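You operate a simulated robot arm through the tools that you are given. There is no shell and no other tool. Be economical: measure what you need, move in short steps, check, and stop when the job is done.

You run a simulated robot arm. Do the job below in one go: nothing can be reset, and whatever is moved stays where it is left.

Task
Turn the orange pocket forward, brush off the wood dust and slide the pink tub onto the clean spot.
Fine: put the brush back; leave the other tubs.
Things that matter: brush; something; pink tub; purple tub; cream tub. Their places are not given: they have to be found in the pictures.

The check looks at the end state, three seconds after you hand in, the way a careful person would. Anything else that was tipped, shoved, dropped, spilled or broken makes it a failure.

Robot
A 7-joint arm with a two-finger parallel gripper, fixed in place. Base frame: the origin is at the foot of the arm, x ahead of it, y to its left, z up; the work surface is at about z = 820. Readings come in mm, degrees, newtons and seconds.
With the tool pointing down near the work surface it reaches from about 240 to 680 mm from the base axis. Its first joint turns from -66.0 to 66.0 degrees. Payload 2.4 kg.
Tool frame: the origin (TCP) lies between the finger pads and is the grasp point; the fingertips stand 30 mm ahead of it; z points along the fingers, y is the line along which they close. The gripper opens to 94 mm. The fingers are 28 mm wide and 10 mm thick; the gripper's body (50 by 96 mm) begins 55 mm behind the TCP.
Orientation is told as [roll, pitch, yaw] about the base's x, y, z axes, in that order, counted from this pose: with the fingers straight down and closing along the base's y, the tool's x points along the base's -x, its y along +y and its z along -z.

Tools
- The arm moves only by the tool jog_arm. Its argument "targets" is a list of rows, each a list of 7 numbers: the shift along the base's x, y, z in mm, then the turn, a rotation vector about the base's x, y, z in degrees, then the finger opening in mm, from 0 to 94. In form: [[x, y, z, wx, wy, wz, claw], ...]. A call has 1 to 12 rows; each row shifts and turns the commanded pose from where the row before left it. Each row takes 0.2 s and may step no farther than 50 mm and 8.6 degrees from the row before; otherwise, or with a gripper value out of range, the whole call is refused. A pose out of reach is approached as far as the arm can. The call stops where the force on the tool passes 70 N (or 10 N more than at its start, if that is more) or the arm is blocked; 0.2 s more then pass. Each finger travels about 153 mm/s and halts on what it meets, pressing with about 40 N; the grip force reading is that of the motor and also rises with nothing between the fingers. The clock runs only during rows and for 0.2 s after the last one: add rows that do not move to give the fingers time. It gives the time, the measured TCP pose, the force on the tool (base axes), the opening and the grip force at its end, in the units of the frame above (readings bear some noise).
- Cameras (640 x 400 px; columns grow to the right, rows downward): "scene" is fixed at [40.7, 488.4, 1424.7]; the picture's right is [-0.64, -0.76, 0.00], its down [-0.56, 0.48, -0.67] and it looks along [0.52, -0.43, -0.74] (base axes); focal length 214 px, centre (320, 200). "wrist" rides on the gripper at [-37, 0, -58] in the tool frame; the picture's right is [0.00, -1.00, 0.00], its down [0.97, 0.00, -0.24] and it looks along [0.24, 0.00, 0.97] (tool axes); focal length 218 px, centre (320, 200).
- grab_frame(camera): a new picture of that camera. The clock stands still meanwhile.
- measure_at(camera, pixels): for up to 12 pixels [column, row] of the newest picture of that camera ("zoom" is the newest enlarged one), the place [x, y, z] in the base frame of the surface seen there, good to about 3 mm. The clock stands still meanwhile.
- zoom(camera, box): a new picture of the part [left, top, right, bottom] of that camera's present view, enlarged. The clock stands still meanwhile.
- finish_job(): hands the job in; it is judged then, once.

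Keep the steps short. Do not move on a guess: measure, check each grasp and each placing, and mend mistakes. In all there are 80 turns and 46 pictures (those below and enlarged ones count). Leave the gripper open and the arm clear of the work at the hand-in unless told otherwise, and finish with a single line.

The tools are called after "Emit:" as name(argument=value, ...) on one line, values as JSON. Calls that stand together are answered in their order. jog_arm: Moves the arm, as the interface text tells. Its arguments: {"type":"object","properties":{"targets":{"type":"array"}},"required":["targets"]} The other tools are called the same way: grab_frame (camera) takes a picture; measure_at (camera, pixels) gives the place of the surface under pixels of a picture; zoom (camera, box) takes an enlarged picture of a part of a camera's view; finish_job () hands the job in.

At the start:

```text
clock: 0.0
eef_pos: [398.8, -9.1, 1197.8]
tcp_rot: [0.0, 0.0, 0.0]
force: [-0.8, 0.3, -0.7]
gripper_width: 94.0
gripper_force: 0.1
```

scene: 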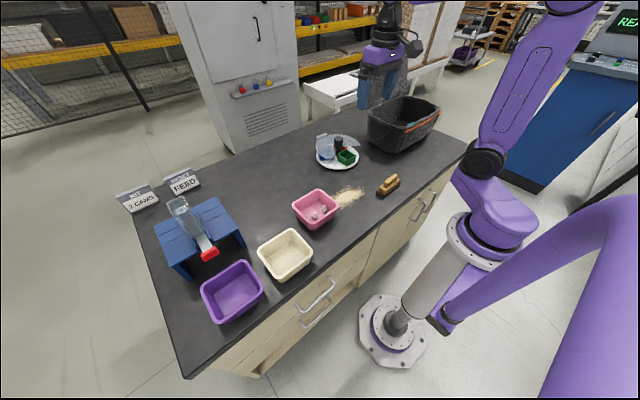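
wrist: 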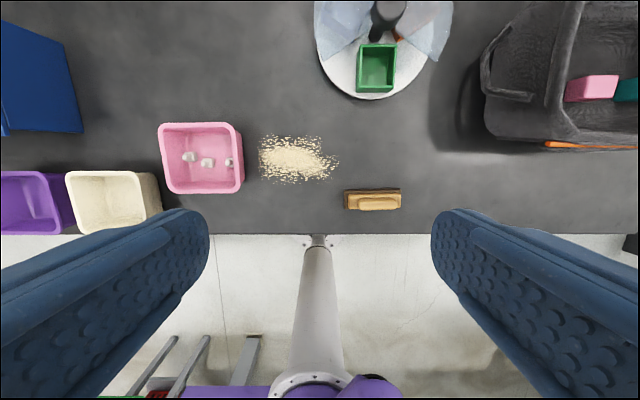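

I'll look closer at the carousel plate, the dark bag with orange, and the dust and brush.

Emit:
zoom(camera="scene", box=[290, 80, 450, 180])

Emit:
zoom(camera="scene", box=[240, 160, 420, 272])

Emit:
zoom(camera="wrist", box=[300, 0, 640, 212])

```text
4.00 times, centred on (370, 130) of scene
```

zoom: 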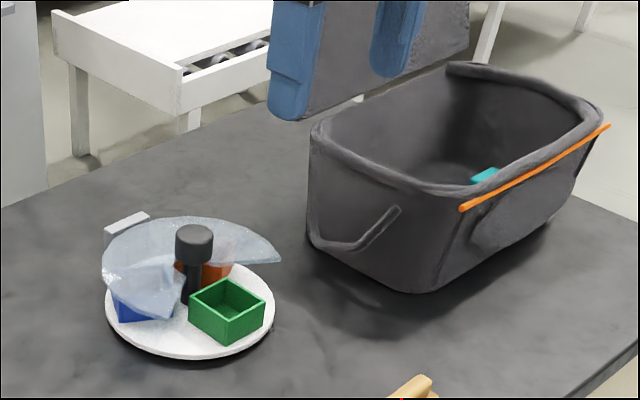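

```text
3.56 times, centred on (330, 216) of scene
```

zoom: 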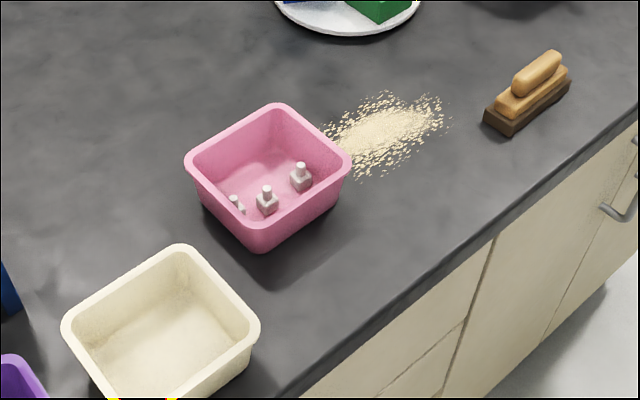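

```text
1.88 times, centred on (470, 106) of wrist
```

zoom: 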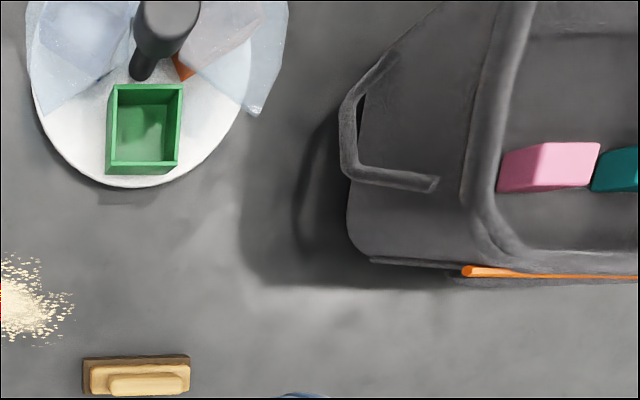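

The carousel has a black knob, a clear cover with a gap at the green pocket, and orange/blue pockets under the cover. I'll measure carousel, dust, brush and tub points.

Emit:
grab_frame(camera="scene")

Emit:
measure_at(camera="scene", pixels=[[338, 138], [338, 146], [347, 157], [331, 166], [357, 152], [388, 183], [381, 193], [397, 180], [315, 209], [285, 255], [232, 292], [400, 125]])

Emit:
measure_at(camera="wrist", pixels=[[262, 158], [335, 158], [298, 138], [298, 180], [346, 200], [399, 200], [373, 190], [373, 209], [160, 125], [242, 125], [172, 191], [242, 191]])

```text
40 pictures are left
```

scene: 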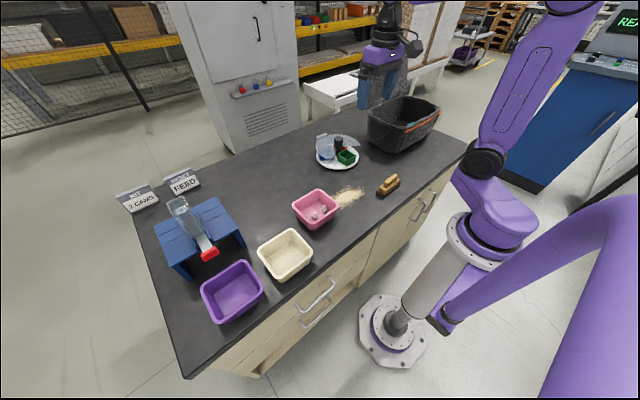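

```text
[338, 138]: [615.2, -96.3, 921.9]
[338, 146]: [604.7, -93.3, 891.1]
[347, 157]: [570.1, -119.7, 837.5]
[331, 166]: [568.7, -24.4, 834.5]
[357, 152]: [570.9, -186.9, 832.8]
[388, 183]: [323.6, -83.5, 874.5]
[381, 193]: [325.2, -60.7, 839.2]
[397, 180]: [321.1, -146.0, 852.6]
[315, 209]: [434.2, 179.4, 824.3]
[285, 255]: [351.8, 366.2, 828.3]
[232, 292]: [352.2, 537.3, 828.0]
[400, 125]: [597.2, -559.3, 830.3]
```

```text
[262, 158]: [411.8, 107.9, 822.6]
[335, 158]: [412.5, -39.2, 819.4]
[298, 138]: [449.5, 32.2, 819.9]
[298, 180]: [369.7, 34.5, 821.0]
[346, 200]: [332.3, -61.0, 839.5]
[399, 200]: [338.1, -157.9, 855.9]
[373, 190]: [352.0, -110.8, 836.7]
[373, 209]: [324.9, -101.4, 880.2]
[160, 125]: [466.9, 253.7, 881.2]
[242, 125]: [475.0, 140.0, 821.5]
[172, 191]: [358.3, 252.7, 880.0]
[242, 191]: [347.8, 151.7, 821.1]
```

Next I'll move above the carousel at height to look straight down at it.

Emit:
jog_arm(targets=[[45, -20, -10, 0, 0, 0, 94], [45, -20, -10, 0, 0, 0, 94], [45, -20, -10, 0, 0, 0, 94], [45, -20, -10, 0, 0, 0, 94], [25, -6, -10, 0, 0, 0, 94], [0, 0, 0, 0, 0, 0, 94]])

Emit:
grab_frame(camera="wrist")

```text
refused: row 1 steps farther than a row can; nothing moved
```

```text
39 pictures are left
```

wrist: 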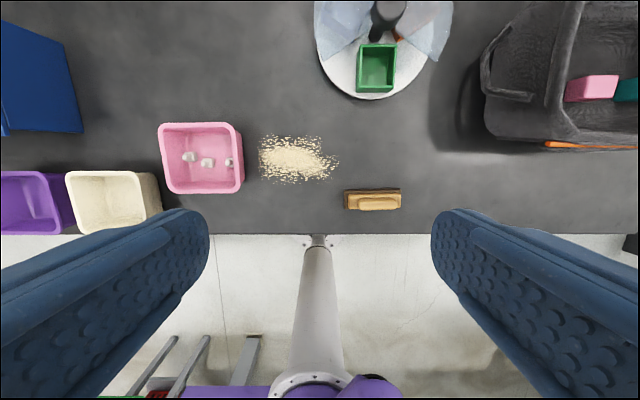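

Refused by a hair over 50 mm; smaller steps now.

Emit:
jog_arm(targets=[[40, -18, -10, 0, 0, 0, 94], [40, -18, -10, 0, 0, 0, 94], [40, -18, -10, 0, 0, 0, 94], [40, -18, -10, 0, 0, 0, 94], [40, -14, -10, 0, 0, 0, 94], [0, 0, 0, 0, 0, 0, 94]])

Emit:
grab_frame(camera="wrist")

```text
clock: 1.4
eef_pos: [596.2, -95.1, 1143.0]
tcp_rot: [-0.1, -0.1, 0.0]
force: [-0.6, 0.0, 0.4]
gripper_width: 93.7
gripper_force: 0.0
```

```text
38 pictures are left
```

wrist: 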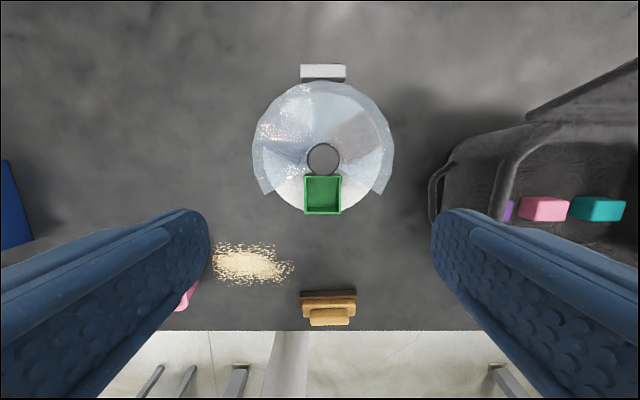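

Emit:
zoom(camera="wrist", box=[240, 50, 410, 225])

Emit:
measure_at(camera="wrist", pixels=[[323, 158], [308, 158], [338, 158], [323, 144], [323, 172], [323, 195], [323, 72], [390, 150], [295, 200], [345, 318], [310, 298], [350, 298]])

```text
2.29 times, centred on (325, 138) of wrist
```

zoom: 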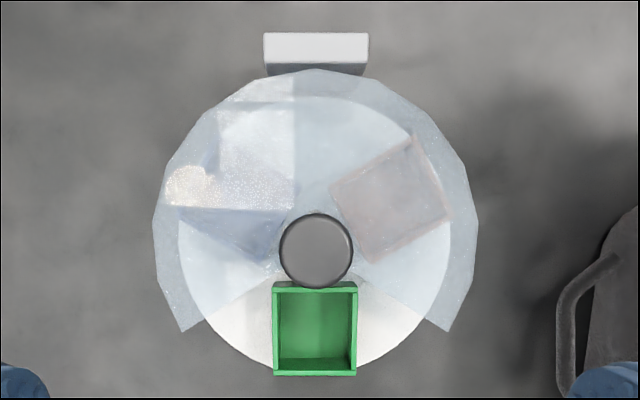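

```text
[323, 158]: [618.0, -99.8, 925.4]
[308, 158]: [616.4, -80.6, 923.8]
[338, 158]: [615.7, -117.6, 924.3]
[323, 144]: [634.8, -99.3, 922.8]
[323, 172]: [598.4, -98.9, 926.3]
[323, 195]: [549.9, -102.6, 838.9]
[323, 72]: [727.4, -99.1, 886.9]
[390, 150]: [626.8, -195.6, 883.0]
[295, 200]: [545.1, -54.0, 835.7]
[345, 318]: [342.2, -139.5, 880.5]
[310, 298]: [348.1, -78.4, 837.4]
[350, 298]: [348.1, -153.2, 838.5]
```

The orange pocket sits back-right under the cover (about −60° from +x). It has to come to 180°, a −120° turn. The knob is at (617,−99.5), 38 mm across, top 924. I'll pre-turn the wrist +60° and centre above the knob.

Emit:
jog_arm(targets=[[7, -1.5, -10, 0, 0, 8.5, 80], [7, -1.5, -20, 0, 0, 8.5, 80], [7, -1.5, -20, 0, 0, 8.5, 80], [0, 0, -20, 0, 0, 8.5, 80], [0, 0, -20, 0, 0, 8.5, 80], [0, 0, -20, 0, 0, 8.5, 80], [0, 0, -20, 0, 0, 8.5, 80], [0, 0, -20, 0, 0, 2, 80], [0, 0, 0, 0, 0, 0, 80]])

```text
clock: 3.4
eef_pos: [620.5, -98.2, 997.5]
tcp_rot: [-0.1, 0.0, 61.6]
force: [-0.4, -0.9, -0.4]
gripper_width: 80.0
gripper_force: 0.2
```

Reached. Small correction, and down to TCP z≈926 (tips 896, cover 883).

Emit:
jog_arm(targets=[[-3, -1.3, -30, 0, 0, 0, 80], [0, 0, -25, 0, 0, 0, 80], [0, 0, -16, 0, 0, 0, 80], [0, 0, 0, 0, 0, 0, 80]])

Emit:
zoom(camera="scene", box=[290, 80, 450, 180])

```text
clock: 4.4
eef_pos: [614.5, -102.4, 927.3]
tcp_rot: [0.0, 0.0, 61.3]
force: [-1.4, -0.2, -0.2]
gripper_width: 79.9
gripper_force: 0.1
```

```text
4.00 times, centred on (370, 130) of scene
```

zoom: 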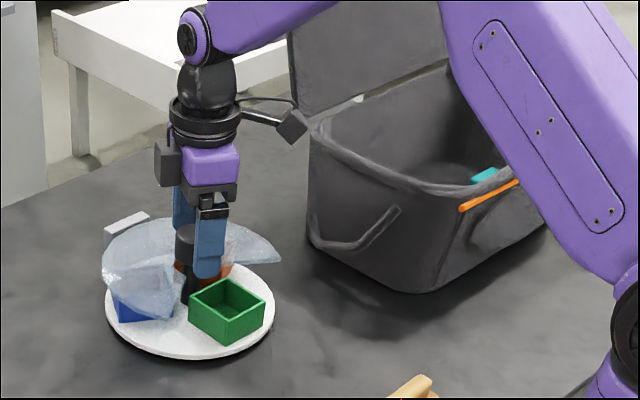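

Fingers straddle the knob above the cover. Correct position slightly and close.

Emit:
jog_arm(targets=[[1.5, 1.5, -2, 0, 0, 0, 70], [0, 0, 0, 0, 0, 0, 50], [0, 0, 0, 0, 0, 0, 30], [0, 0, 0, 0, 0, 0, 30], [0, 0, 0, 0, 0, 0, 30]])

```text
clock: 5.6
eef_pos: [616.2, -100.6, 925.1]
tcp_rot: [0.3, 0.1, 61.4]
force: [-18.9, 7.6, 6.7]
gripper_width: 41.3
gripper_force: 45.2
```

Knob gripped at 41 mm with ~20 N sideways along the closing line; I'll ease the offset and begin the −turn.

Emit:
jog_arm(targets=[[-1.5, 0.8, 0, 0, 0, 0, 30], [0, 0, 0, 0, 0, -5, 30], [0, 0, 0, 0, 0, -5, 30], [0, 0, 0, 0, 0, -5, 30], [0, 0, 0, 0, 0, -5, 30]])

Emit:
zoom(camera="scene", box=[290, 80, 450, 180])

```text
clock: 6.8
eef_pos: [616.1, -100.2, 925.7]
tcp_rot: [0.1, 0.0, 41.3]
force: [-16.1, 1.9, 0.8]
gripper_width: 41.2
gripper_force: 45.2
```

```text
4.00 times, centred on (370, 130) of scene
```

zoom: 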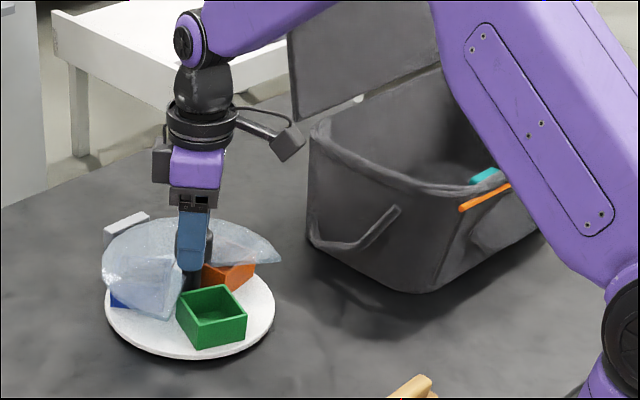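

The plate turns with the knob in the right direction. Continuing.

Emit:
jog_arm(targets=[[-1, 0, 0, 0, 0, -6, 30], [0, 0, 0, 0, 0, -6, 30], [0, 0, 0, 0, 0, -6, 30], [0, 0, 0, 0, 0, -6, 30], [0, 0, 0, 0, 0, -6, 30], [0, 0, 0, 0, 0, -6, 30], [0, 0, 0, 0, 0, -6, 30], [0, 0, 0, 0, 0, -6, 30], [0, 0, 0, 0, 0, -6, 30], [0, 0, 0, 0, 0, -6, 30], [0, 0, 0, 0, 0, -6, 30], [0, 0, 0, 0, 0, -6, 30]])

Emit:
jog_arm(targets=[[0, 0, 0, 0, 0, -6, 30], [0, 0, 0, 0, 0, -6, 30], [0, 0, 0, 0, 0, -6, 30], [0, 0, 0, 0, 0, -6, 30], [0, 0, 0, 0, 0, -4, 30], [0, 0, 0, 0, 0, 0, 30]])

Emit:
grab_frame(camera="wrist")

Emit:
zoom(camera="scene", box=[290, 80, 450, 180])

```text
clock: 9.4
eef_pos: [615.3, -100.1, 925.8]
tcp_rot: [0.0, -0.1, -30.8]
force: [-0.9, -17.6, 5.8]
gripper_width: 41.2
gripper_force: 45.2
```

```text
clock: 10.8
eef_pos: [615.6, -100.9, 924.5]
tcp_rot: [0.0, 0.0, -58.8]
force: [-2.8, -18.7, 4.9]
gripper_width: 41.4
gripper_force: 44.6
```

```text
34 pictures are left
```

wrist: 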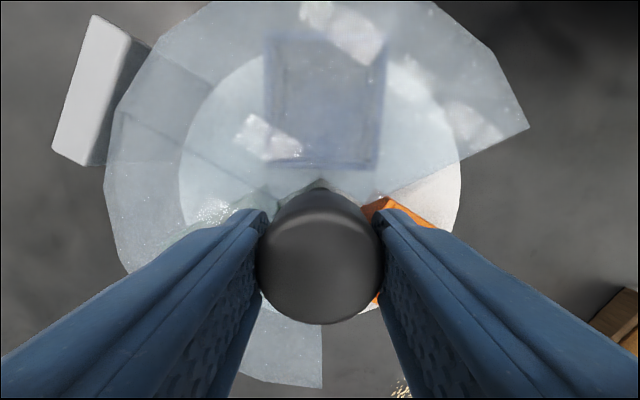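

```text
4.00 times, centred on (370, 130) of scene
```

zoom: 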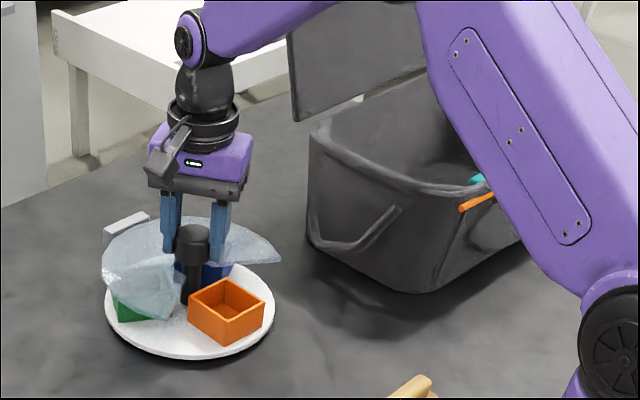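

The orange pocket is now where the green one was. Release, rise straight, turn the wrist back to zero, and look.

Emit:
jog_arm(targets=[[0, 0, 0, 0, 0, 0, 55], [0, 0, 0, 0, 0, 0, 75], [0, 0, 20, 0, 0, 0, 75], [0, 0, 40, 0, 0, 0, 75], [0, 0, 40, 0, 0, 8.5, 75], [0, 0, 40, 0, 0, 8.5, 75], [0, 0, 40, 0, 0, 8.5, 75], [-20, 0, 40, 0, 0, 8.5, 75], [0, 0, 0, 0, 0, 8.5, 75], [0, 0, 0, 0, 0, 8.5, 75], [0, 0, 0, 0, 0, 8, 75], [0, 0, 0, 0, 0, 0, 75]])

Emit:
grab_frame(camera="wrist")

```text
clock: 13.4
eef_pos: [597.1, -99.1, 1146.2]
tcp_rot: [0.0, 0.0, 0.6]
force: [-1.1, 0.0, -0.4]
gripper_width: 74.7
gripper_force: 0.0
```

```text
32 pictures are left
```

wrist: 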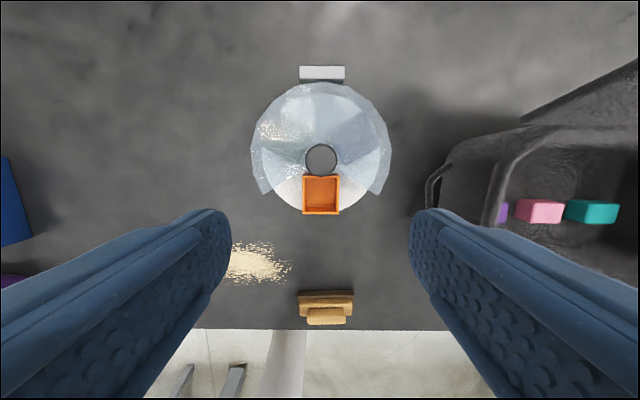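

Orange is squarely forward. Next the brush: moving above it for a close look.

Emit:
jog_arm(targets=[[-48, 0, 0, 0, 0, 0, 75], [-48, 0, 0, 0, 0, 0, 75], [-48, 0, 0, 0, 0, 0, 75], [-48, 0, 0, 0, 0, 0, 75], [-48, 0, 0, 0, 0, 0, 75], [-10, 0, -45, 0, 0, 0, 75], [0, 0, -45, 0, 0, 0, 75], [0, 0, -30, 0, 0, 0, 75], [0, 0, 0, 0, 0, 0, 75]])

Emit:
grab_frame(camera="wrist")

```text
clock: 15.4
eef_pos: [346.1, -97.4, 1023.3]
tcp_rot: [0.0, 0.0, 0.4]
force: [-0.3, -0.1, 0.4]
gripper_width: 74.9
gripper_force: 0.1
```

```text
31 pictures are left
```

wrist: 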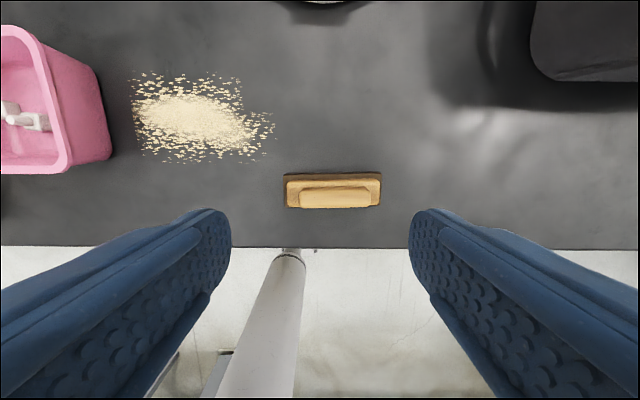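

Emit:
zoom(camera="wrist", box=[260, 150, 410, 244])

Emit:
measure_at(camera="wrist", pixels=[[286, 177], [380, 176], [287, 204], [381, 204], [302, 188], [370, 188], [302, 205], [372, 205], [336, 197], [134, 80], [270, 130], [190, 247]])

```text
4.26 times, centred on (335, 197) of wrist
```

zoom: 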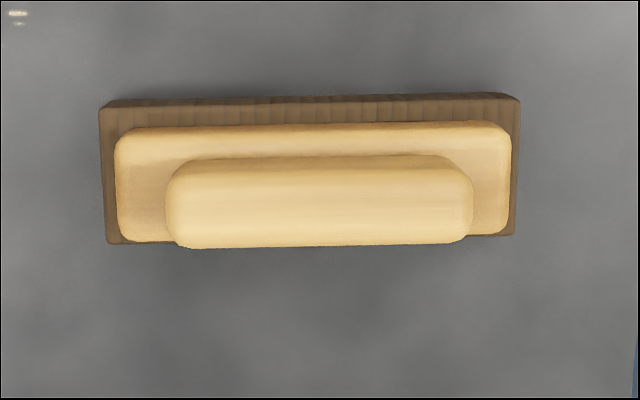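

```text
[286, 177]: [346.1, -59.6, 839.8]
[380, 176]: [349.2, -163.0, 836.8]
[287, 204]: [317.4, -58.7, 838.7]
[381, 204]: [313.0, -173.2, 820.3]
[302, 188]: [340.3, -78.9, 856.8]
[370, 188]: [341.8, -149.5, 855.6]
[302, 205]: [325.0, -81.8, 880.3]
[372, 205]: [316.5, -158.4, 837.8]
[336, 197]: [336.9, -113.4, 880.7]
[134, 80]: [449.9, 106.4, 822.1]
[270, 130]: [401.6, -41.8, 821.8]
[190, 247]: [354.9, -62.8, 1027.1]
```

Brush: block centre ≈(332,−112), handle ~20 mm thick along x, top 880, long along y. I'll turn the wrist 91° to close across the handle, above it.

Emit:
jog_arm(targets=[[-4, -4, 0, 0, 0, 8.3, 75], [-4, -4, 0, 0, 0, 8.3, 70], [-4, -4, -10, 0, 0, 8.3, 60], [-2, -2, -10, 0, 0, 8.3, 60], [0, 0, -10, 0, 0, 8.3, 60], [0, 0, -10, 0, 0, 8.3, 60], [0, 0, -10, 0, 0, 8.3, 60], [0, 0, -10, 0, 0, 8.3, 60], [0, 0, 0, 0, 0, 8.3, 60], [0, 0, 0, 0, 0, 8.3, 60], [0, 0, 0, 0, 0, 8.3, 60], [0, 0, 0, 0, 0, 0, 60]])

Emit:
grab_frame(camera="wrist")

```text
clock: 18.0
eef_pos: [331.1, -112.2, 966.0]
tcp_rot: [0.0, 0.0, 91.9]
force: [0.0, -0.3, -0.4]
gripper_width: 59.9
gripper_force: 0.0
```

```text
29 pictures are left
```

wrist: 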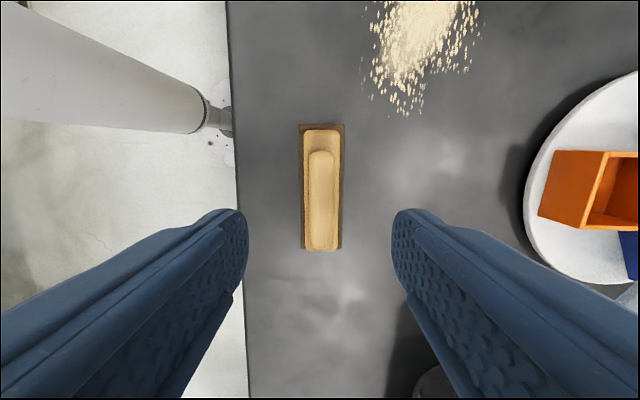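

Brush is centred (column 321). Descend 75 mm to TCP z≈891 and close.

Emit:
jog_arm(targets=[[0, 0, -30, 0, 0, 0, 50], [0, 0, -30, 0, 0, 0, 50], [0, 0, -15, 0, 0, 0, 50], [0, 0, 0, 0, 0, 0, 35], [0, 0, 0, 0, 0, 0, 20], [0, 0, 0, 0, 0, 0, 10], [0, 0, 0, 0, 0, 0, 10]])

Emit:
zoom(camera="scene", box=[320, 130, 460, 220])

```text
clock: 19.6
eef_pos: [330.0, -112.9, 887.9]
tcp_rot: [0.0, -0.1, 91.8]
force: [-0.4, -0.8, 0.5]
gripper_width: 17.4
gripper_force: 40.3
```

```text
4.44 times, centred on (390, 175) of scene
```

zoom: 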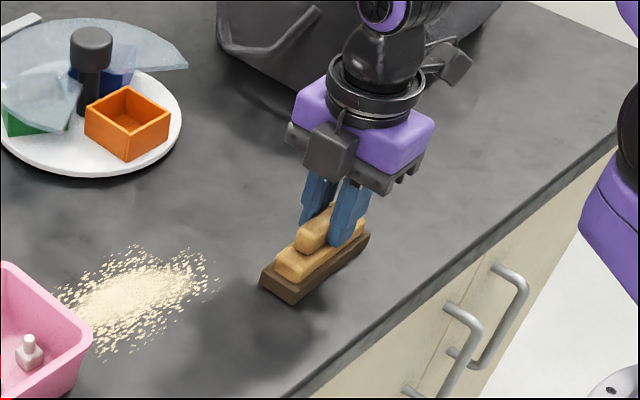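

Firm grasp at 17.4 mm on the handle. Lift 70, turn back to yaw 0 (brush long along x), move to just short of the tub; stop high for a check.

Emit:
jog_arm(targets=[[0, 0, 30, 0, 0, 0, 10], [0, 0, 40, 0, 0, -8.4, 10], [8, 21, 0, 0, 0, -8.4, 10], [8, 21, 0, 0, 0, -8.4, 10], [8, 21, 0, 0, 0, -8.4, 10], [8, 21, 0, 0, 0, -8.4, 10], [8, 21, 0, 0, 0, -8.4, 10], [8, 21, 0, 0, 0, -8.4, 10], [8, 21, 0, 0, 0, -8.4, 10], [8, 21, 0, 0, 0, -8.4, 10], [8, 21, 0, 0, 0, -8.4, 10], [8, 21, 0, 0, 0, -7.5, 10]])

Emit:
zoom(camera="scene", box=[260, 130, 420, 240])

Emit:
grab_frame(camera="wrist")

```text
clock: 22.2
eef_pos: [410.4, 99.8, 960.0]
tcp_rot: [0.0, 0.0, 0.0]
force: [-0.5, -0.4, 0.3]
gripper_width: 9.9
gripper_force: 0.1
```

```text
3.64 times, centred on (340, 185) of scene
```

zoom: 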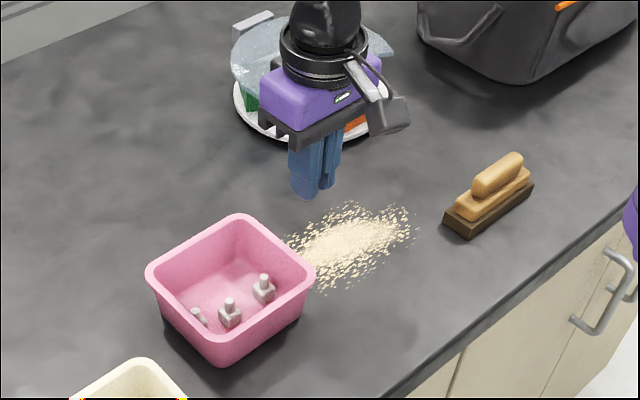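

```text
26 pictures are left
```

wrist: 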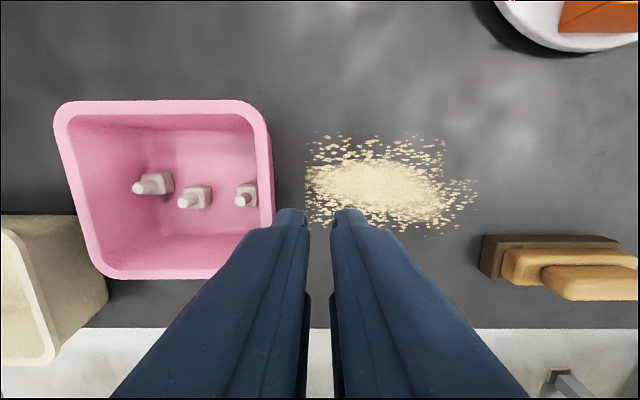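

The brush slipped out (opening went to 10) and still stands in its place. I'll measure it and the tub from this view to plan a deeper grasp on the body.

Emit:
measure_at(camera="wrist", pixels=[[490, 238], [500, 277], [515, 252], [516, 280], [560, 270], [600, 240], [70, 110], [255, 108], [105, 270], [260, 180], [272, 180], [274, 150]])

Emit:
zoom(camera="scene", box=[366, 160, 414, 206])

```text
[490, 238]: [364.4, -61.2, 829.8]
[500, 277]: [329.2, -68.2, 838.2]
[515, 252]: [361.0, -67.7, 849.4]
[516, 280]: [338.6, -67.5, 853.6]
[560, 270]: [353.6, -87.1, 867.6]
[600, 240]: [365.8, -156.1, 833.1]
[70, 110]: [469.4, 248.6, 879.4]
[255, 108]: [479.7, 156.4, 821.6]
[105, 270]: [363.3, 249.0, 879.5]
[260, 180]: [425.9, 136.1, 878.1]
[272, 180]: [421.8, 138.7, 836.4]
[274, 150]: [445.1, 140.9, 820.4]
```

```text
8.70 times, centred on (390, 183) of scene
```

zoom: 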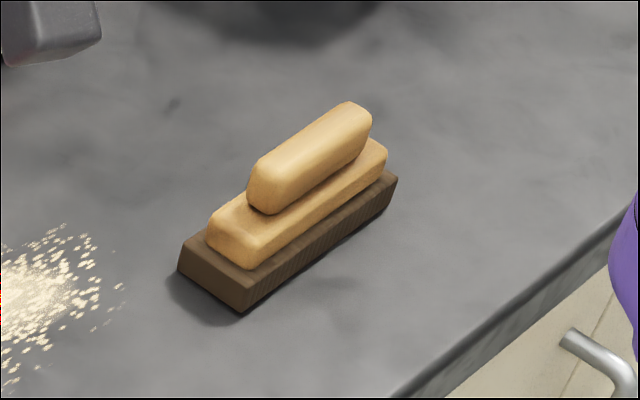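

The brush stands at about x=346 now (edge x 364 vs 349). Go back over it with yaw 90 and look.

Emit:
jog_arm(targets=[[-6, -20, 0, 0, 0, 8.3, 20], [-6, -20, 0, 0, 0, 8.3, 30], [-6, -20, 0, 0, 0, 8.3, 40], [-6, -20, 0, 0, 0, 8.3, 50], [-6, -20, 0, 0, 0, 8.3, 60], [-6, -20, 0, 0, 0, 8.3, 60], [-6, -20, 0, 0, 0, 8.3, 60], [-6, -20, 0, 0, 0, 8.3, 60], [-6, -20, 0, 0, 0, 8.3, 60], [-5, -20, 0, 0, 0, 8.3, 60], [-5, -12, 0, 0, 0, 8, 60], [0, 0, 0, 0, 0, 0, 60]])

Emit:
grab_frame(camera="wrist")

Emit:
measure_at(camera="wrist", pixels=[[300, 128], [345, 128], [302, 248], [342, 248], [320, 200], [312, 200], [330, 200], [306, 140], [338, 140]])

```text
clock: 24.8
eef_pos: [346.8, -113.3, 960.1]
tcp_rot: [0.0, 0.0, 91.4]
force: [0.0, -0.2, -0.6]
gripper_width: 60.0
gripper_force: 0.0
```

```text
24 pictures are left
```

wrist: 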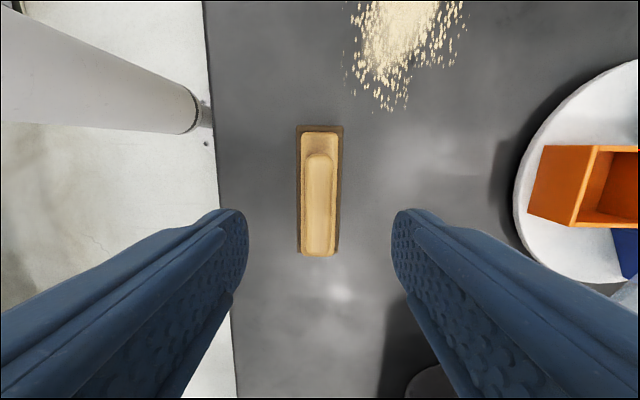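

```text
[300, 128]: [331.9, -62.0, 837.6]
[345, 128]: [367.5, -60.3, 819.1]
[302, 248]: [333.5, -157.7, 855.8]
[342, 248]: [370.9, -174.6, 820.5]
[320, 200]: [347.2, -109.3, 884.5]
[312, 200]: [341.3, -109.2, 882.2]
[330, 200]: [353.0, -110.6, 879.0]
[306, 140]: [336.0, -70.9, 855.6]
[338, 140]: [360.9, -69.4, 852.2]
```

Aligned. Descend 86 mm so tips reach z≈844 around the body, close, and test-lift by 15 mm.

Emit:
jog_arm(targets=[[0, 0, -40, 0, 0, 0, 55], [0, 0, -30, 0, 0, 0, 55], [0, 0, -16, 0, 0, 0, 55], [0, 0, 0, 0, 0, 0, 40], [0, 0, 0, 0, 0, 0, 20], [0, 0, 0, 0, 0, 0, 0], [0, 0, 0, 0, 0, 0, 0], [0, 0, 0, 0, 0, 0, 0]])

Emit:
jog_arm(targets=[[0, 0, 8, 0, 0, 0, 0], [0, 0, 12, 0, 0, 0, 0], [0, 0, 0, 0, 0, 0, 0], [0, 0, 0, 0, 0, 0, 0]])

Emit:
zoom(camera="scene", box=[340, 130, 440, 210])

```text
clock: 26.6
eef_pos: [347.9, -111.8, 874.4]
tcp_rot: [0.0, 0.1, 91.3]
force: [-0.6, 0.0, 0.0]
gripper_width: 27.4
gripper_force: 39.5
```

```text
clock: 27.6
eef_pos: [347.6, -113.4, 894.2]
tcp_rot: [0.0, 0.0, 91.3]
force: [0.3, -0.7, -1.3]
gripper_width: 27.2
gripper_force: 40.1
```

```text
5.00 times, centred on (390, 170) of scene
```

zoom: 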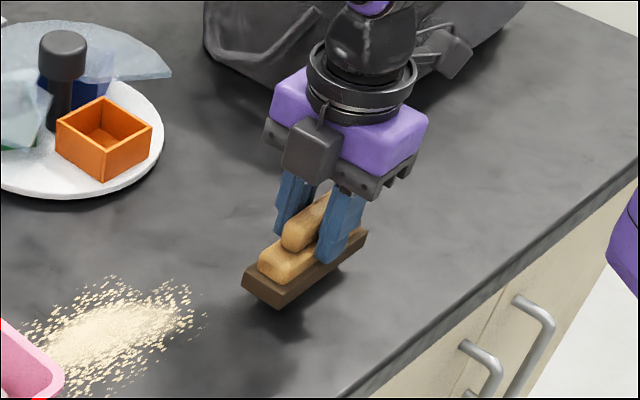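

Brush is lifted and held at 27 mm. Carry it to (410, 112), turning back to yaw 0.

Emit:
jog_arm(targets=[[0, 0, 25, 0, 0, 0, 0], [0, 0, 25, 0, 0, -8.3, 0], [6, 20, 0, 0, 0, -8.3, 0], [6, 20, 0, 0, 0, -8.3, 0], [6, 20, 0, 0, 0, -8.3, 0], [6, 20, 0, 0, 0, -8.3, 0], [6, 20, 0, 0, 0, -8.3, 0], [6, 20, 0, 0, 0, -8.3, 0], [6, 20, 0, 0, 0, -8.3, 0], [6, 20, 0, 0, 0, -8.3, 0], [6, 20, 0, 0, 0, -8.3, 0], [8, 40, 0, 0, 0, -8.3, 0]])

Emit:
grab_frame(camera="wrist")

Emit:
zoom(camera="scene", box=[260, 130, 420, 240])

```text
clock: 30.2
eef_pos: [411.8, 105.7, 944.3]
tcp_rot: [0.0, 0.1, -0.2]
force: [-0.4, 1.2, -1.0]
gripper_width: 27.2
gripper_force: 40.3
```

```text
22 pictures are left
```

wrist: 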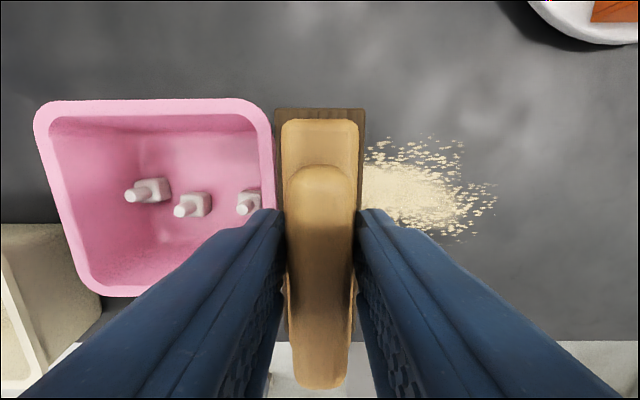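

```text
3.64 times, centred on (340, 185) of scene
```

zoom: 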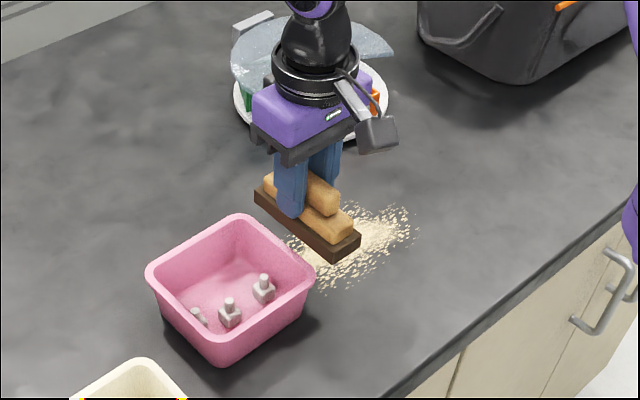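

Held square; block spans x 359–463, covering the dust. Descend at y≈109 until contact, then a first slow stroke.

Emit:
jog_arm(targets=[[-1, 3, -30, 0, 0, 0, 0], [0, 0, -25, 0, 0, 0, 0], [0, 0, -10, 0, 0, 0, 0], [0, 0, -6, 0, 0, 0, 0], [0, 0, 0, 0, 0, 0, 0]])

Emit:
jog_arm(targets=[[0, -12, 0, 0, 0, 0, 0], [0, -15, 0, 0, 0, 0, 0], [0, -15, 0, 0, 0, 0, 0], [0, -15, 0, 0, 0, 0, 0], [0, -15, 0, 0, 0, 0, 0], [0, 0, 0, 0, 0, 0, 0]])

Emit:
zoom(camera="scene", box=[260, 130, 420, 240])

```text
clock: 31.1
eef_pos: [408.9, 110.4, 880.0]
tcp_rot: [0.1, -0.2, 0.1]
force: [-9.3, -3.3, 33.5]
gripper_width: 27.2
gripper_force: 39.4
stopped in row 4: the force on the tool passed its limit (the readings are from after the stop); the commanded pose is now the measured one
```

```text
clock: 32.5
eef_pos: [412.1, 37.2, 880.5]
tcp_rot: [0.1, -0.2, 0.0]
force: [0.6, -0.2, -0.8]
gripper_width: 27.1
gripper_force: 40.1
```

```text
3.64 times, centred on (340, 185) of scene
```

zoom: 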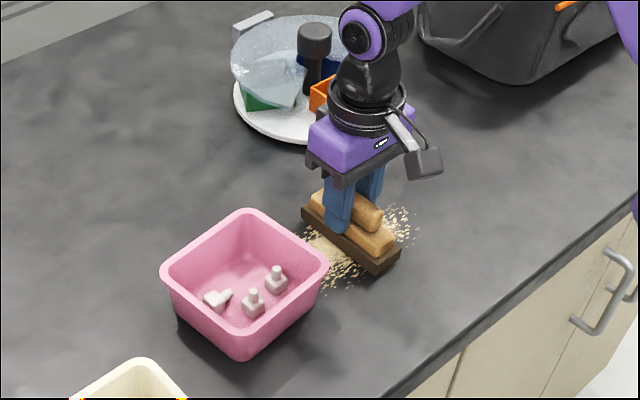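

The stop at z 880 was likely contact with the tub's rim, and the tub appears shifted. Inspect before anything else.

Emit:
zoom(camera="scene", box=[286, 176, 376, 236])

Emit:
grab_frame(camera="wrist")

Emit:
measure_at(camera="zoom", pixels=[[150, 190], [300, 380], [440, 240], [290, 70], [470, 60], [600, 180], [350, 330]])

```text
6.67 times, centred on (331, 206) of scene
```

zoom: 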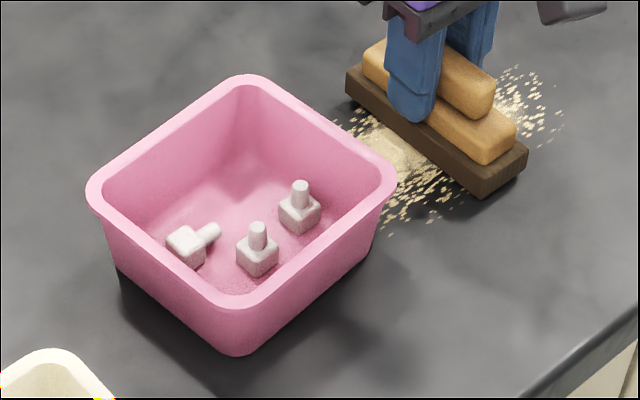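

```text
18 pictures are left
```

wrist: 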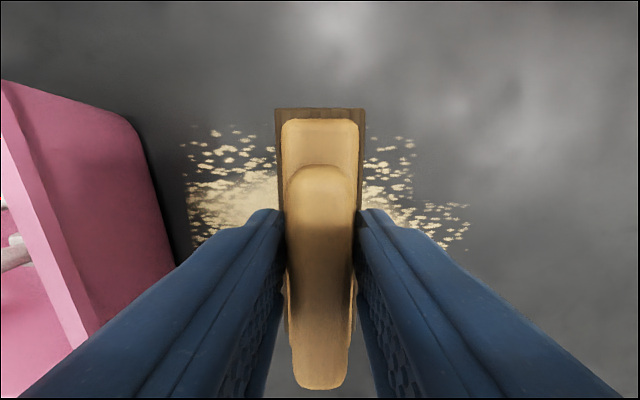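

```text
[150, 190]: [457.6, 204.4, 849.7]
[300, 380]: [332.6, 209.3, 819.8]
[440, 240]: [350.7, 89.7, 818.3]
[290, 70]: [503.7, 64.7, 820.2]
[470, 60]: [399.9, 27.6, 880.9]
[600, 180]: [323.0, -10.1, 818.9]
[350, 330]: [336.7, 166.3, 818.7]
```

The tub got dragged a bit and the left bottle inside tipped over; that needs mending later. Now the brush is clear of the tub with its bottom ~6 mm above the table. I'll lower it here and sweep in −y to learn how the dust behaves.

Emit:
measure_at(camera="wrist", pixels=[[4, 90], [80, 330], [135, 120], [170, 250], [140, 160], [190, 190]])

Emit:
jog_arm(targets=[[0, 0, -4, 0, 0, 0, 0], [0, 0, -2.5, 0, 0, 0, 0], [0, 0, 0, 0, 0, 0, 0]])

```text
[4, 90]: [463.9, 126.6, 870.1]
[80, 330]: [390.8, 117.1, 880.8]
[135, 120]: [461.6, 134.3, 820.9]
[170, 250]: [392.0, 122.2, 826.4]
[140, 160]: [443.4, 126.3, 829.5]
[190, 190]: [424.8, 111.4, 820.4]
```

```text
clock: 33.3
eef_pos: [412.2, 38.3, 874.6]
tcp_rot: [0.1, -0.5, 0.0]
force: [0.5, 1.7, 35.6]
gripper_width: 26.9
gripper_force: 40.3
```

Contact at z 874.6, 35 N; ease 0.5 mm and sweep −y.

Emit:
jog_arm(targets=[[0, 0, 0.6, 0, 0, 0, 0], [0, -12, 0, 0, 0, 0, 0], [0, -14, 0, 0, 0, 0, 0], [0, -14, 0, 0, 0, 0, 0], [0, -14, 0, 0, 0, 0, 0], [0, -14, 0, 0, 0, 0, 0], [0, -14, 0, 0, 0, 0, 0], [0, -14, 0, 0, 0, 0, 0], [0, -14, 0, 0, 0, 0, 0], [0, -14, 0, 0, 0, 0, 0]])

Emit:
zoom(camera="scene", box=[270, 140, 420, 240])

```text
clock: 35.5
eef_pos: [408.8, -86.6, 872.6]
tcp_rot: [0.1, 0.0, -0.1]
force: [-1.0, -0.3, -0.2]
gripper_width: 27.2
gripper_force: 40.3
```

```text
4.00 times, centred on (345, 190) of scene
```

zoom: 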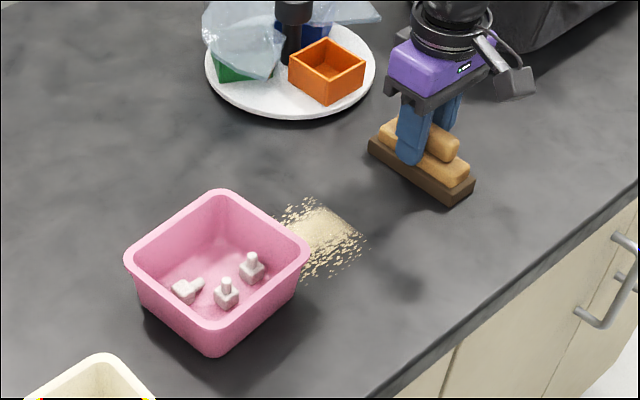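

The dust disappears where the bristles pass. For the rest by the tub, I'll lift, turn the brush 90° (long along y) so its end reaches close to the tub while the fingers stay far away, and stroke in +x from x=343, y=58 (end at ~110; tub ≥117).

Emit:
jog_arm(targets=[[0, 0, 30, 0, 0, 0, 0], [0, 0, 15, 0, 0, 8.3, 0], [-7, 16, 0, 0, 0, 8.3, 0], [-7, 16, 0, 0, 0, 8.3, 0], [-7, 16, 0, 0, 0, 8.3, 0], [-7, 16, 0, 0, 0, 8.3, 0], [-7, 16, 0, 0, 0, 8.3, 0], [-7, 16, 0, 0, 0, 8.3, 0], [-7, 16, 0, 0, 0, 8.3, 0], [-7, 16, 0, 0, 0, 8.3, 0], [-7, 13, 0, 0, 0, 8.3, 0], [-4, 0, 0, 0, 0, 7, 0]])

Emit:
grab_frame(camera="wrist")

```text
clock: 38.1
eef_pos: [341.7, 55.2, 916.1]
tcp_rot: [0.1, -0.3, 90.1]
force: [-0.4, -1.0, -1.8]
gripper_width: 27.2
gripper_force: 39.5
```

```text
16 pictures are left
```

wrist: 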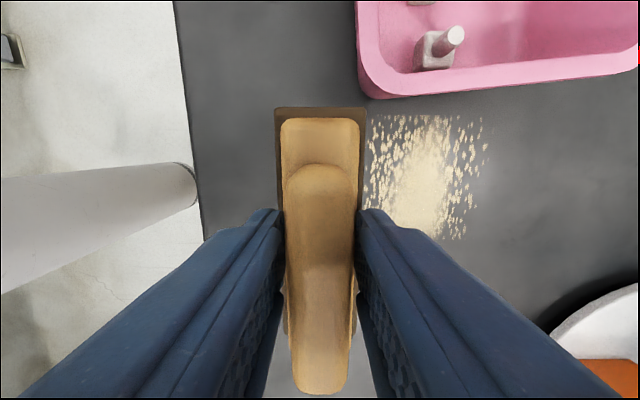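

Emit:
measure_at(camera="wrist", pixels=[[372, 94], [500, 88], [630, 70], [440, 116], [320, 112], [470, 97], [370, 190]])

```text
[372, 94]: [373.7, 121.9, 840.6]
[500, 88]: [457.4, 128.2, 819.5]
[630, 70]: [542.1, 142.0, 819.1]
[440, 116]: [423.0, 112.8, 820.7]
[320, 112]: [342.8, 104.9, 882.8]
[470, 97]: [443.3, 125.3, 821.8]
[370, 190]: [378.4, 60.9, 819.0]
```

Brush end at y≈105, dust reaches ~113, tub ≥117. Shift +7 y, lower to contact and stroke +x.

Emit:
jog_arm(targets=[[0, 6.5, -25, 0, 0, 0, 0], [0, 0, -14, 0, 0, 0, 0], [0, 0, -3, 0, 0, 0, 0], [0, 0, 0, 0, 0, 0, 0]])

```text
clock: 39.1
eef_pos: [341.3, 62.7, 875.2]
tcp_rot: [0.0, -0.3, 90.1]
force: [-0.8, -0.9, -1.8]
gripper_width: 27.2
gripper_force: 40.2
```

Emit:
jog_arm(targets=[[0, 0, -1.7, 0, 0, 0, 0], [4, 0, 0, 0, 0, 0, 0], [13, 0, 0, 0, 0, 0, 0], [13, 0, 0, 0, 0, 0, 0], [13, 0, 0, 0, 0, 0, 0], [13, 0, 0, 0, 0, 0, 0], [13, 0, 0, 0, 0, 0, 0], [13, 0, 0, 0, 0, 0, 0], [13, 0, 0, 0, 0, 0, 0], [13, 0, 0, 0, 0, 0, 0], [13, 0, 0, 0, 0, 0, 0], [13, 0, 0, 0, 0, 0, 0]])

Emit:
zoom(camera="scene", box=[270, 140, 420, 240])

```text
clock: 41.7
eef_pos: [477.2, 62.5, 873.8]
tcp_rot: [0.1, -0.2, 90.1]
force: [-0.2, 0.5, -0.8]
gripper_width: 27.1
gripper_force: 40.0
```

```text
4.00 times, centred on (345, 190) of scene
```

zoom: 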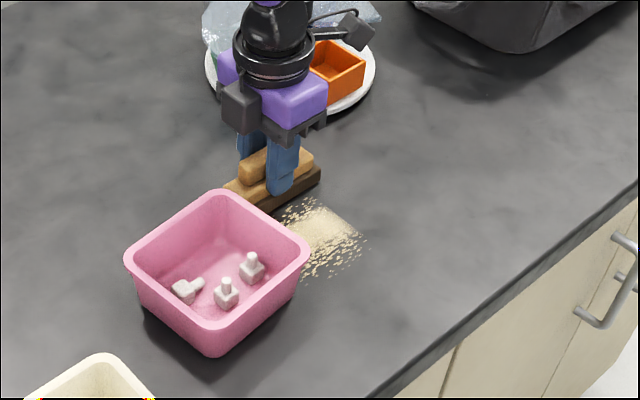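

That stroke touched nothing (force ~0). Lower until real contact here, then sweep back −x.

Emit:
jog_arm(targets=[[0, 0, -1.5, 0, 0, 0, 0], [0, 0, -1, 0, 0, 0, 0], [0, 0, 0, 0, 0, 0, 0]])

```text
clock: 42.5
eef_pos: [477.1, 63.4, 872.5]
tcp_rot: [-0.1, -0.3, 89.9]
force: [-2.9, -2.8, 19.9]
gripper_width: 27.0
gripper_force: 39.9
```

Contact at 20 N. Sweep back −x.

Emit:
jog_arm(targets=[[-4, 0, -0.6, 0, 0, 0, 0], [-13, 0, 0, 0, 0, 0, 0], [-13, 0, 0, 0, 0, 0, 0], [-13, 0, 0, 0, 0, 0, 0], [-13, 0, 0, 0, 0, 0, 0], [-13, 0, 0, 0, 0, 0, 0], [-13, 0, 0, 0, 0, 0, 0], [-13, 0, 0, 0, 0, 0, 0], [-13, 0, 0, 0, 0, 0, 0], [-13, 0, 0, 0, 0, 0, 0], [-13, 0, 0, 0, 0, 0, 0]])

Emit:
grab_frame(camera="wrist")

```text
clock: 44.9
eef_pos: [344.5, 61.7, 871.1]
tcp_rot: [-0.3, -0.4, 90.0]
force: [15.9, 2.5, 43.2]
gripper_width: 27.1
gripper_force: 39.2
```

```text
14 pictures are left
```

wrist: 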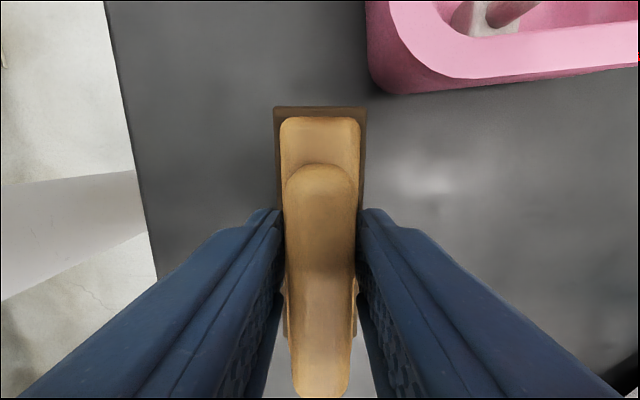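

Dust is gone. Now return the brush to its original spot (332, −112), yaw 91.7.

Emit:
jog_arm(targets=[[0, 0, 20, 0, 0, 0, 0], [0, 0, 30, 0, 0, 0, 0], [-3, -40, 0, 0, 0, 0.5, 0], [-3, -45, 0, 0, 0, 0.5, 0], [-3, -45, 0, 0, 0, 0.5, 0], [-3.5, -44, 0, 0, 0, 0, 0], [0, 0, -25, 0, 0, 0, 0], [0, 0, -20, 0, 0, 0, 0], [0, 0, -2, 0, 0, 0, 0], [0, 0, 0, 0, 0, 0, 0]])

```text
clock: 47.1
eef_pos: [332.0, -111.0, 872.7]
tcp_rot: [0.0, -0.2, 91.6]
force: [-0.6, -0.2, -2.4]
gripper_width: 26.9
gripper_force: 40.2
```

Not quite touching; ease down to contact and release, then rise.

Emit:
jog_arm(targets=[[0, 0, -1, 0, 0, 0, 0], [0, -1, -0.5, 0, 0, 0, 0], [0, 0, 0, 0, 0, 0, 20], [0, 0, 0, 0, 0, 0, 40], [0, 0, 0, 0, 0, 0, 55], [0, 0, 0, 0, 0, 0, 55], [0, 0, 25, 0, 0, 0, 55], [0, 0, 45, 0, 0, 0, 55], [0, 0, 45, 0, 0, 0, 55]])

Emit:
zoom(camera="scene", box=[280, 140, 430, 240])

```text
clock: 49.1
eef_pos: [327.9, -112.2, 989.0]
tcp_rot: [0.1, -0.3, 91.4]
force: [0.3, 0.3, 0.4]
gripper_width: 54.9
gripper_force: 0.0
```

```text
4.00 times, centred on (355, 190) of scene
```

zoom: 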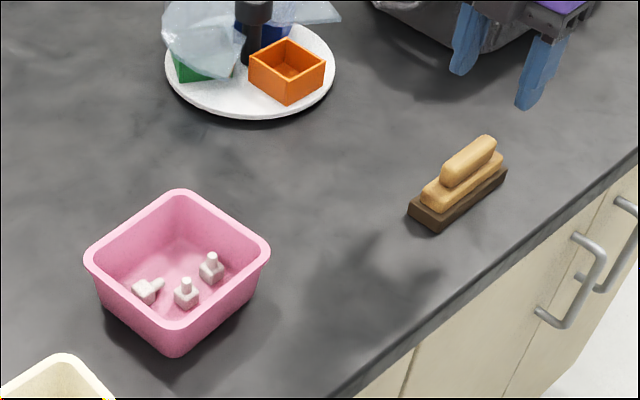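

Brush stands at its place and the table is clean. Now move above the tub for a careful look at its pose, gaps and the tipped bottle.

Emit:
jog_arm(targets=[[10, 30, 20, 0, 0, 0, 70], [10, 40, 20, 0, 0, 0, 70], [12, 40, 20, 0, 0, 0, 70], [12, 40, 0, 0, 0, 0, 70], [12, 46, 0, 0, 0, 0, 70], [12, 46, 0, 0, 0, 0, 70], [0, 0, 0, 0, 0, 0, 70]])

Emit:
grab_frame(camera="wrist")

```text
clock: 50.7
eef_pos: [398.7, 130.7, 1049.2]
tcp_rot: [0.0, -0.2, 91.5]
force: [-0.4, -0.9, -0.1]
gripper_width: 70.1
gripper_force: 0.0
```

```text
12 pictures are left
```

wrist: 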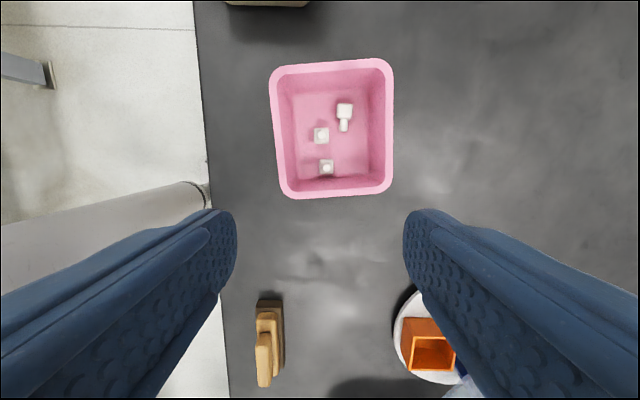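

Emit:
measure_at(camera="wrist", pixels=[[274, 73], [386, 63], [290, 192], [386, 186], [345, 107], [344, 126], [321, 132], [326, 165], [265, 4], [300, 4], [330, 180], [337, 117]])

Emit:
zoom(camera="wrist", box=[255, 50, 405, 205])

```text
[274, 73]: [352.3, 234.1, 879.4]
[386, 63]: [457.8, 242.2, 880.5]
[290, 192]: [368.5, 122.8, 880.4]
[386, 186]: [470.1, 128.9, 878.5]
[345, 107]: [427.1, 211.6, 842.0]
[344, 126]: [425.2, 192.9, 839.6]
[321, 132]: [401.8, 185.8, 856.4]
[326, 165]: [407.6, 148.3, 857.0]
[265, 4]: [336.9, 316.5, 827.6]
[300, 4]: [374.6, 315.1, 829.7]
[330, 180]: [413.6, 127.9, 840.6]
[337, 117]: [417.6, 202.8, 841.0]
```

```text
2.58 times, centred on (330, 128) of wrist
```

zoom: 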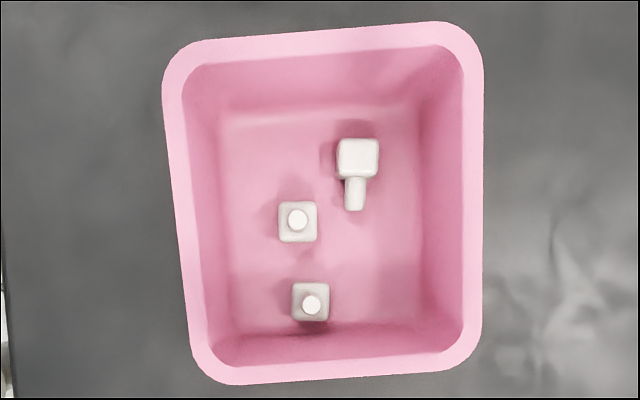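

Tub rim: corners (352,234),(458,242),(470,129),(368,123), centre ≈(412,182), ~5° askew; cream tub starts at y≈310. Tipped bottle lies at (427,211) with cap toward −y. Plan: push the tub first with two spread fingertips from its +y side, then right the bottle. Move behind the tub, high first.

Emit:
jog_arm(targets=[[4, 35, 0, 0, 0, -1.5, 60], [4, 35, 0, 0, 0, 0, 60], [4, 35, -10, 0, 0, 0, 60], [1, 34, -40, 0, 0, 0, 60], [0, 0, -45, 0, 0, 0, 60], [0, 0, 0, 0, 0, 0, 60]])

Emit:
grab_frame(camera="wrist")

```text
refused: row 4 steps farther than a row can; nothing moved
```

```text
10 pictures are left
```

wrist: 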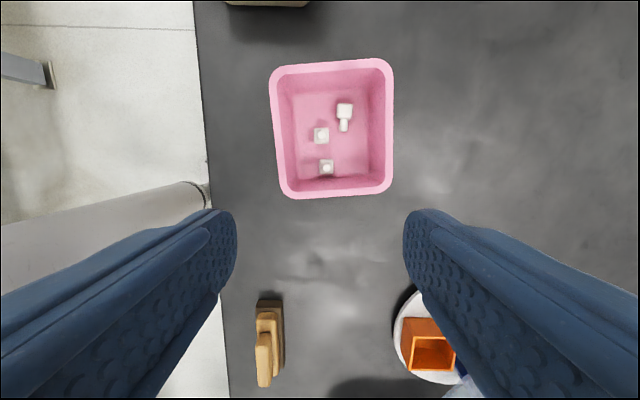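

Row 4 was too long; split it.

Emit:
jog_arm(targets=[[4, 35, 0, 0, 0, -1.5, 60], [4, 35, 0, 0, 0, 0, 60], [4, 35, -10, 0, 0, 0, 60], [1, 33, -30, 0, 0, 0, 60], [0, 0, -45, 0, 0, 0, 60], [0, 0, -20, 0, 0, 0, 60], [0, 0, 0, 0, 0, 0, 60]])

```text
clock: 52.3
eef_pos: [411.9, 266.6, 942.2]
tcp_rot: [0.1, -0.3, 90.0]
force: [0.0, 0.0, 0.3]
gripper_width: 60.1
gripper_force: 0.1
```

Tips at 912, front face at y≈253 (rim ≤246). Nudge +2 in y and descend to TCP z 868 carefully.

Emit:
jog_arm(targets=[[0, 2, -15, 0, 0, 0, 60], [0, 0, -20, 0, 0, 0, 60], [0, 0, -20, 0, 0, 0, 60], [0, 0, -19, 0, 0, 0, 60], [0, 0, 0, 0, 0, 0, 60]])

Emit:
zoom(camera="scene", box=[240, 150, 380, 290])

```text
clock: 53.5
eef_pos: [409.7, 268.4, 868.0]
tcp_rot: [0.0, -0.3, 90.0]
force: [0.7, -0.6, -0.1]
gripper_width: 59.7
gripper_force: 0.0
```

```text
2.86 times, centred on (310, 220) of scene
```

zoom: 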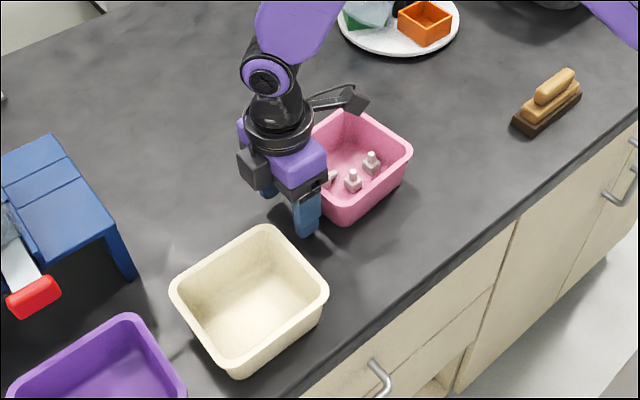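

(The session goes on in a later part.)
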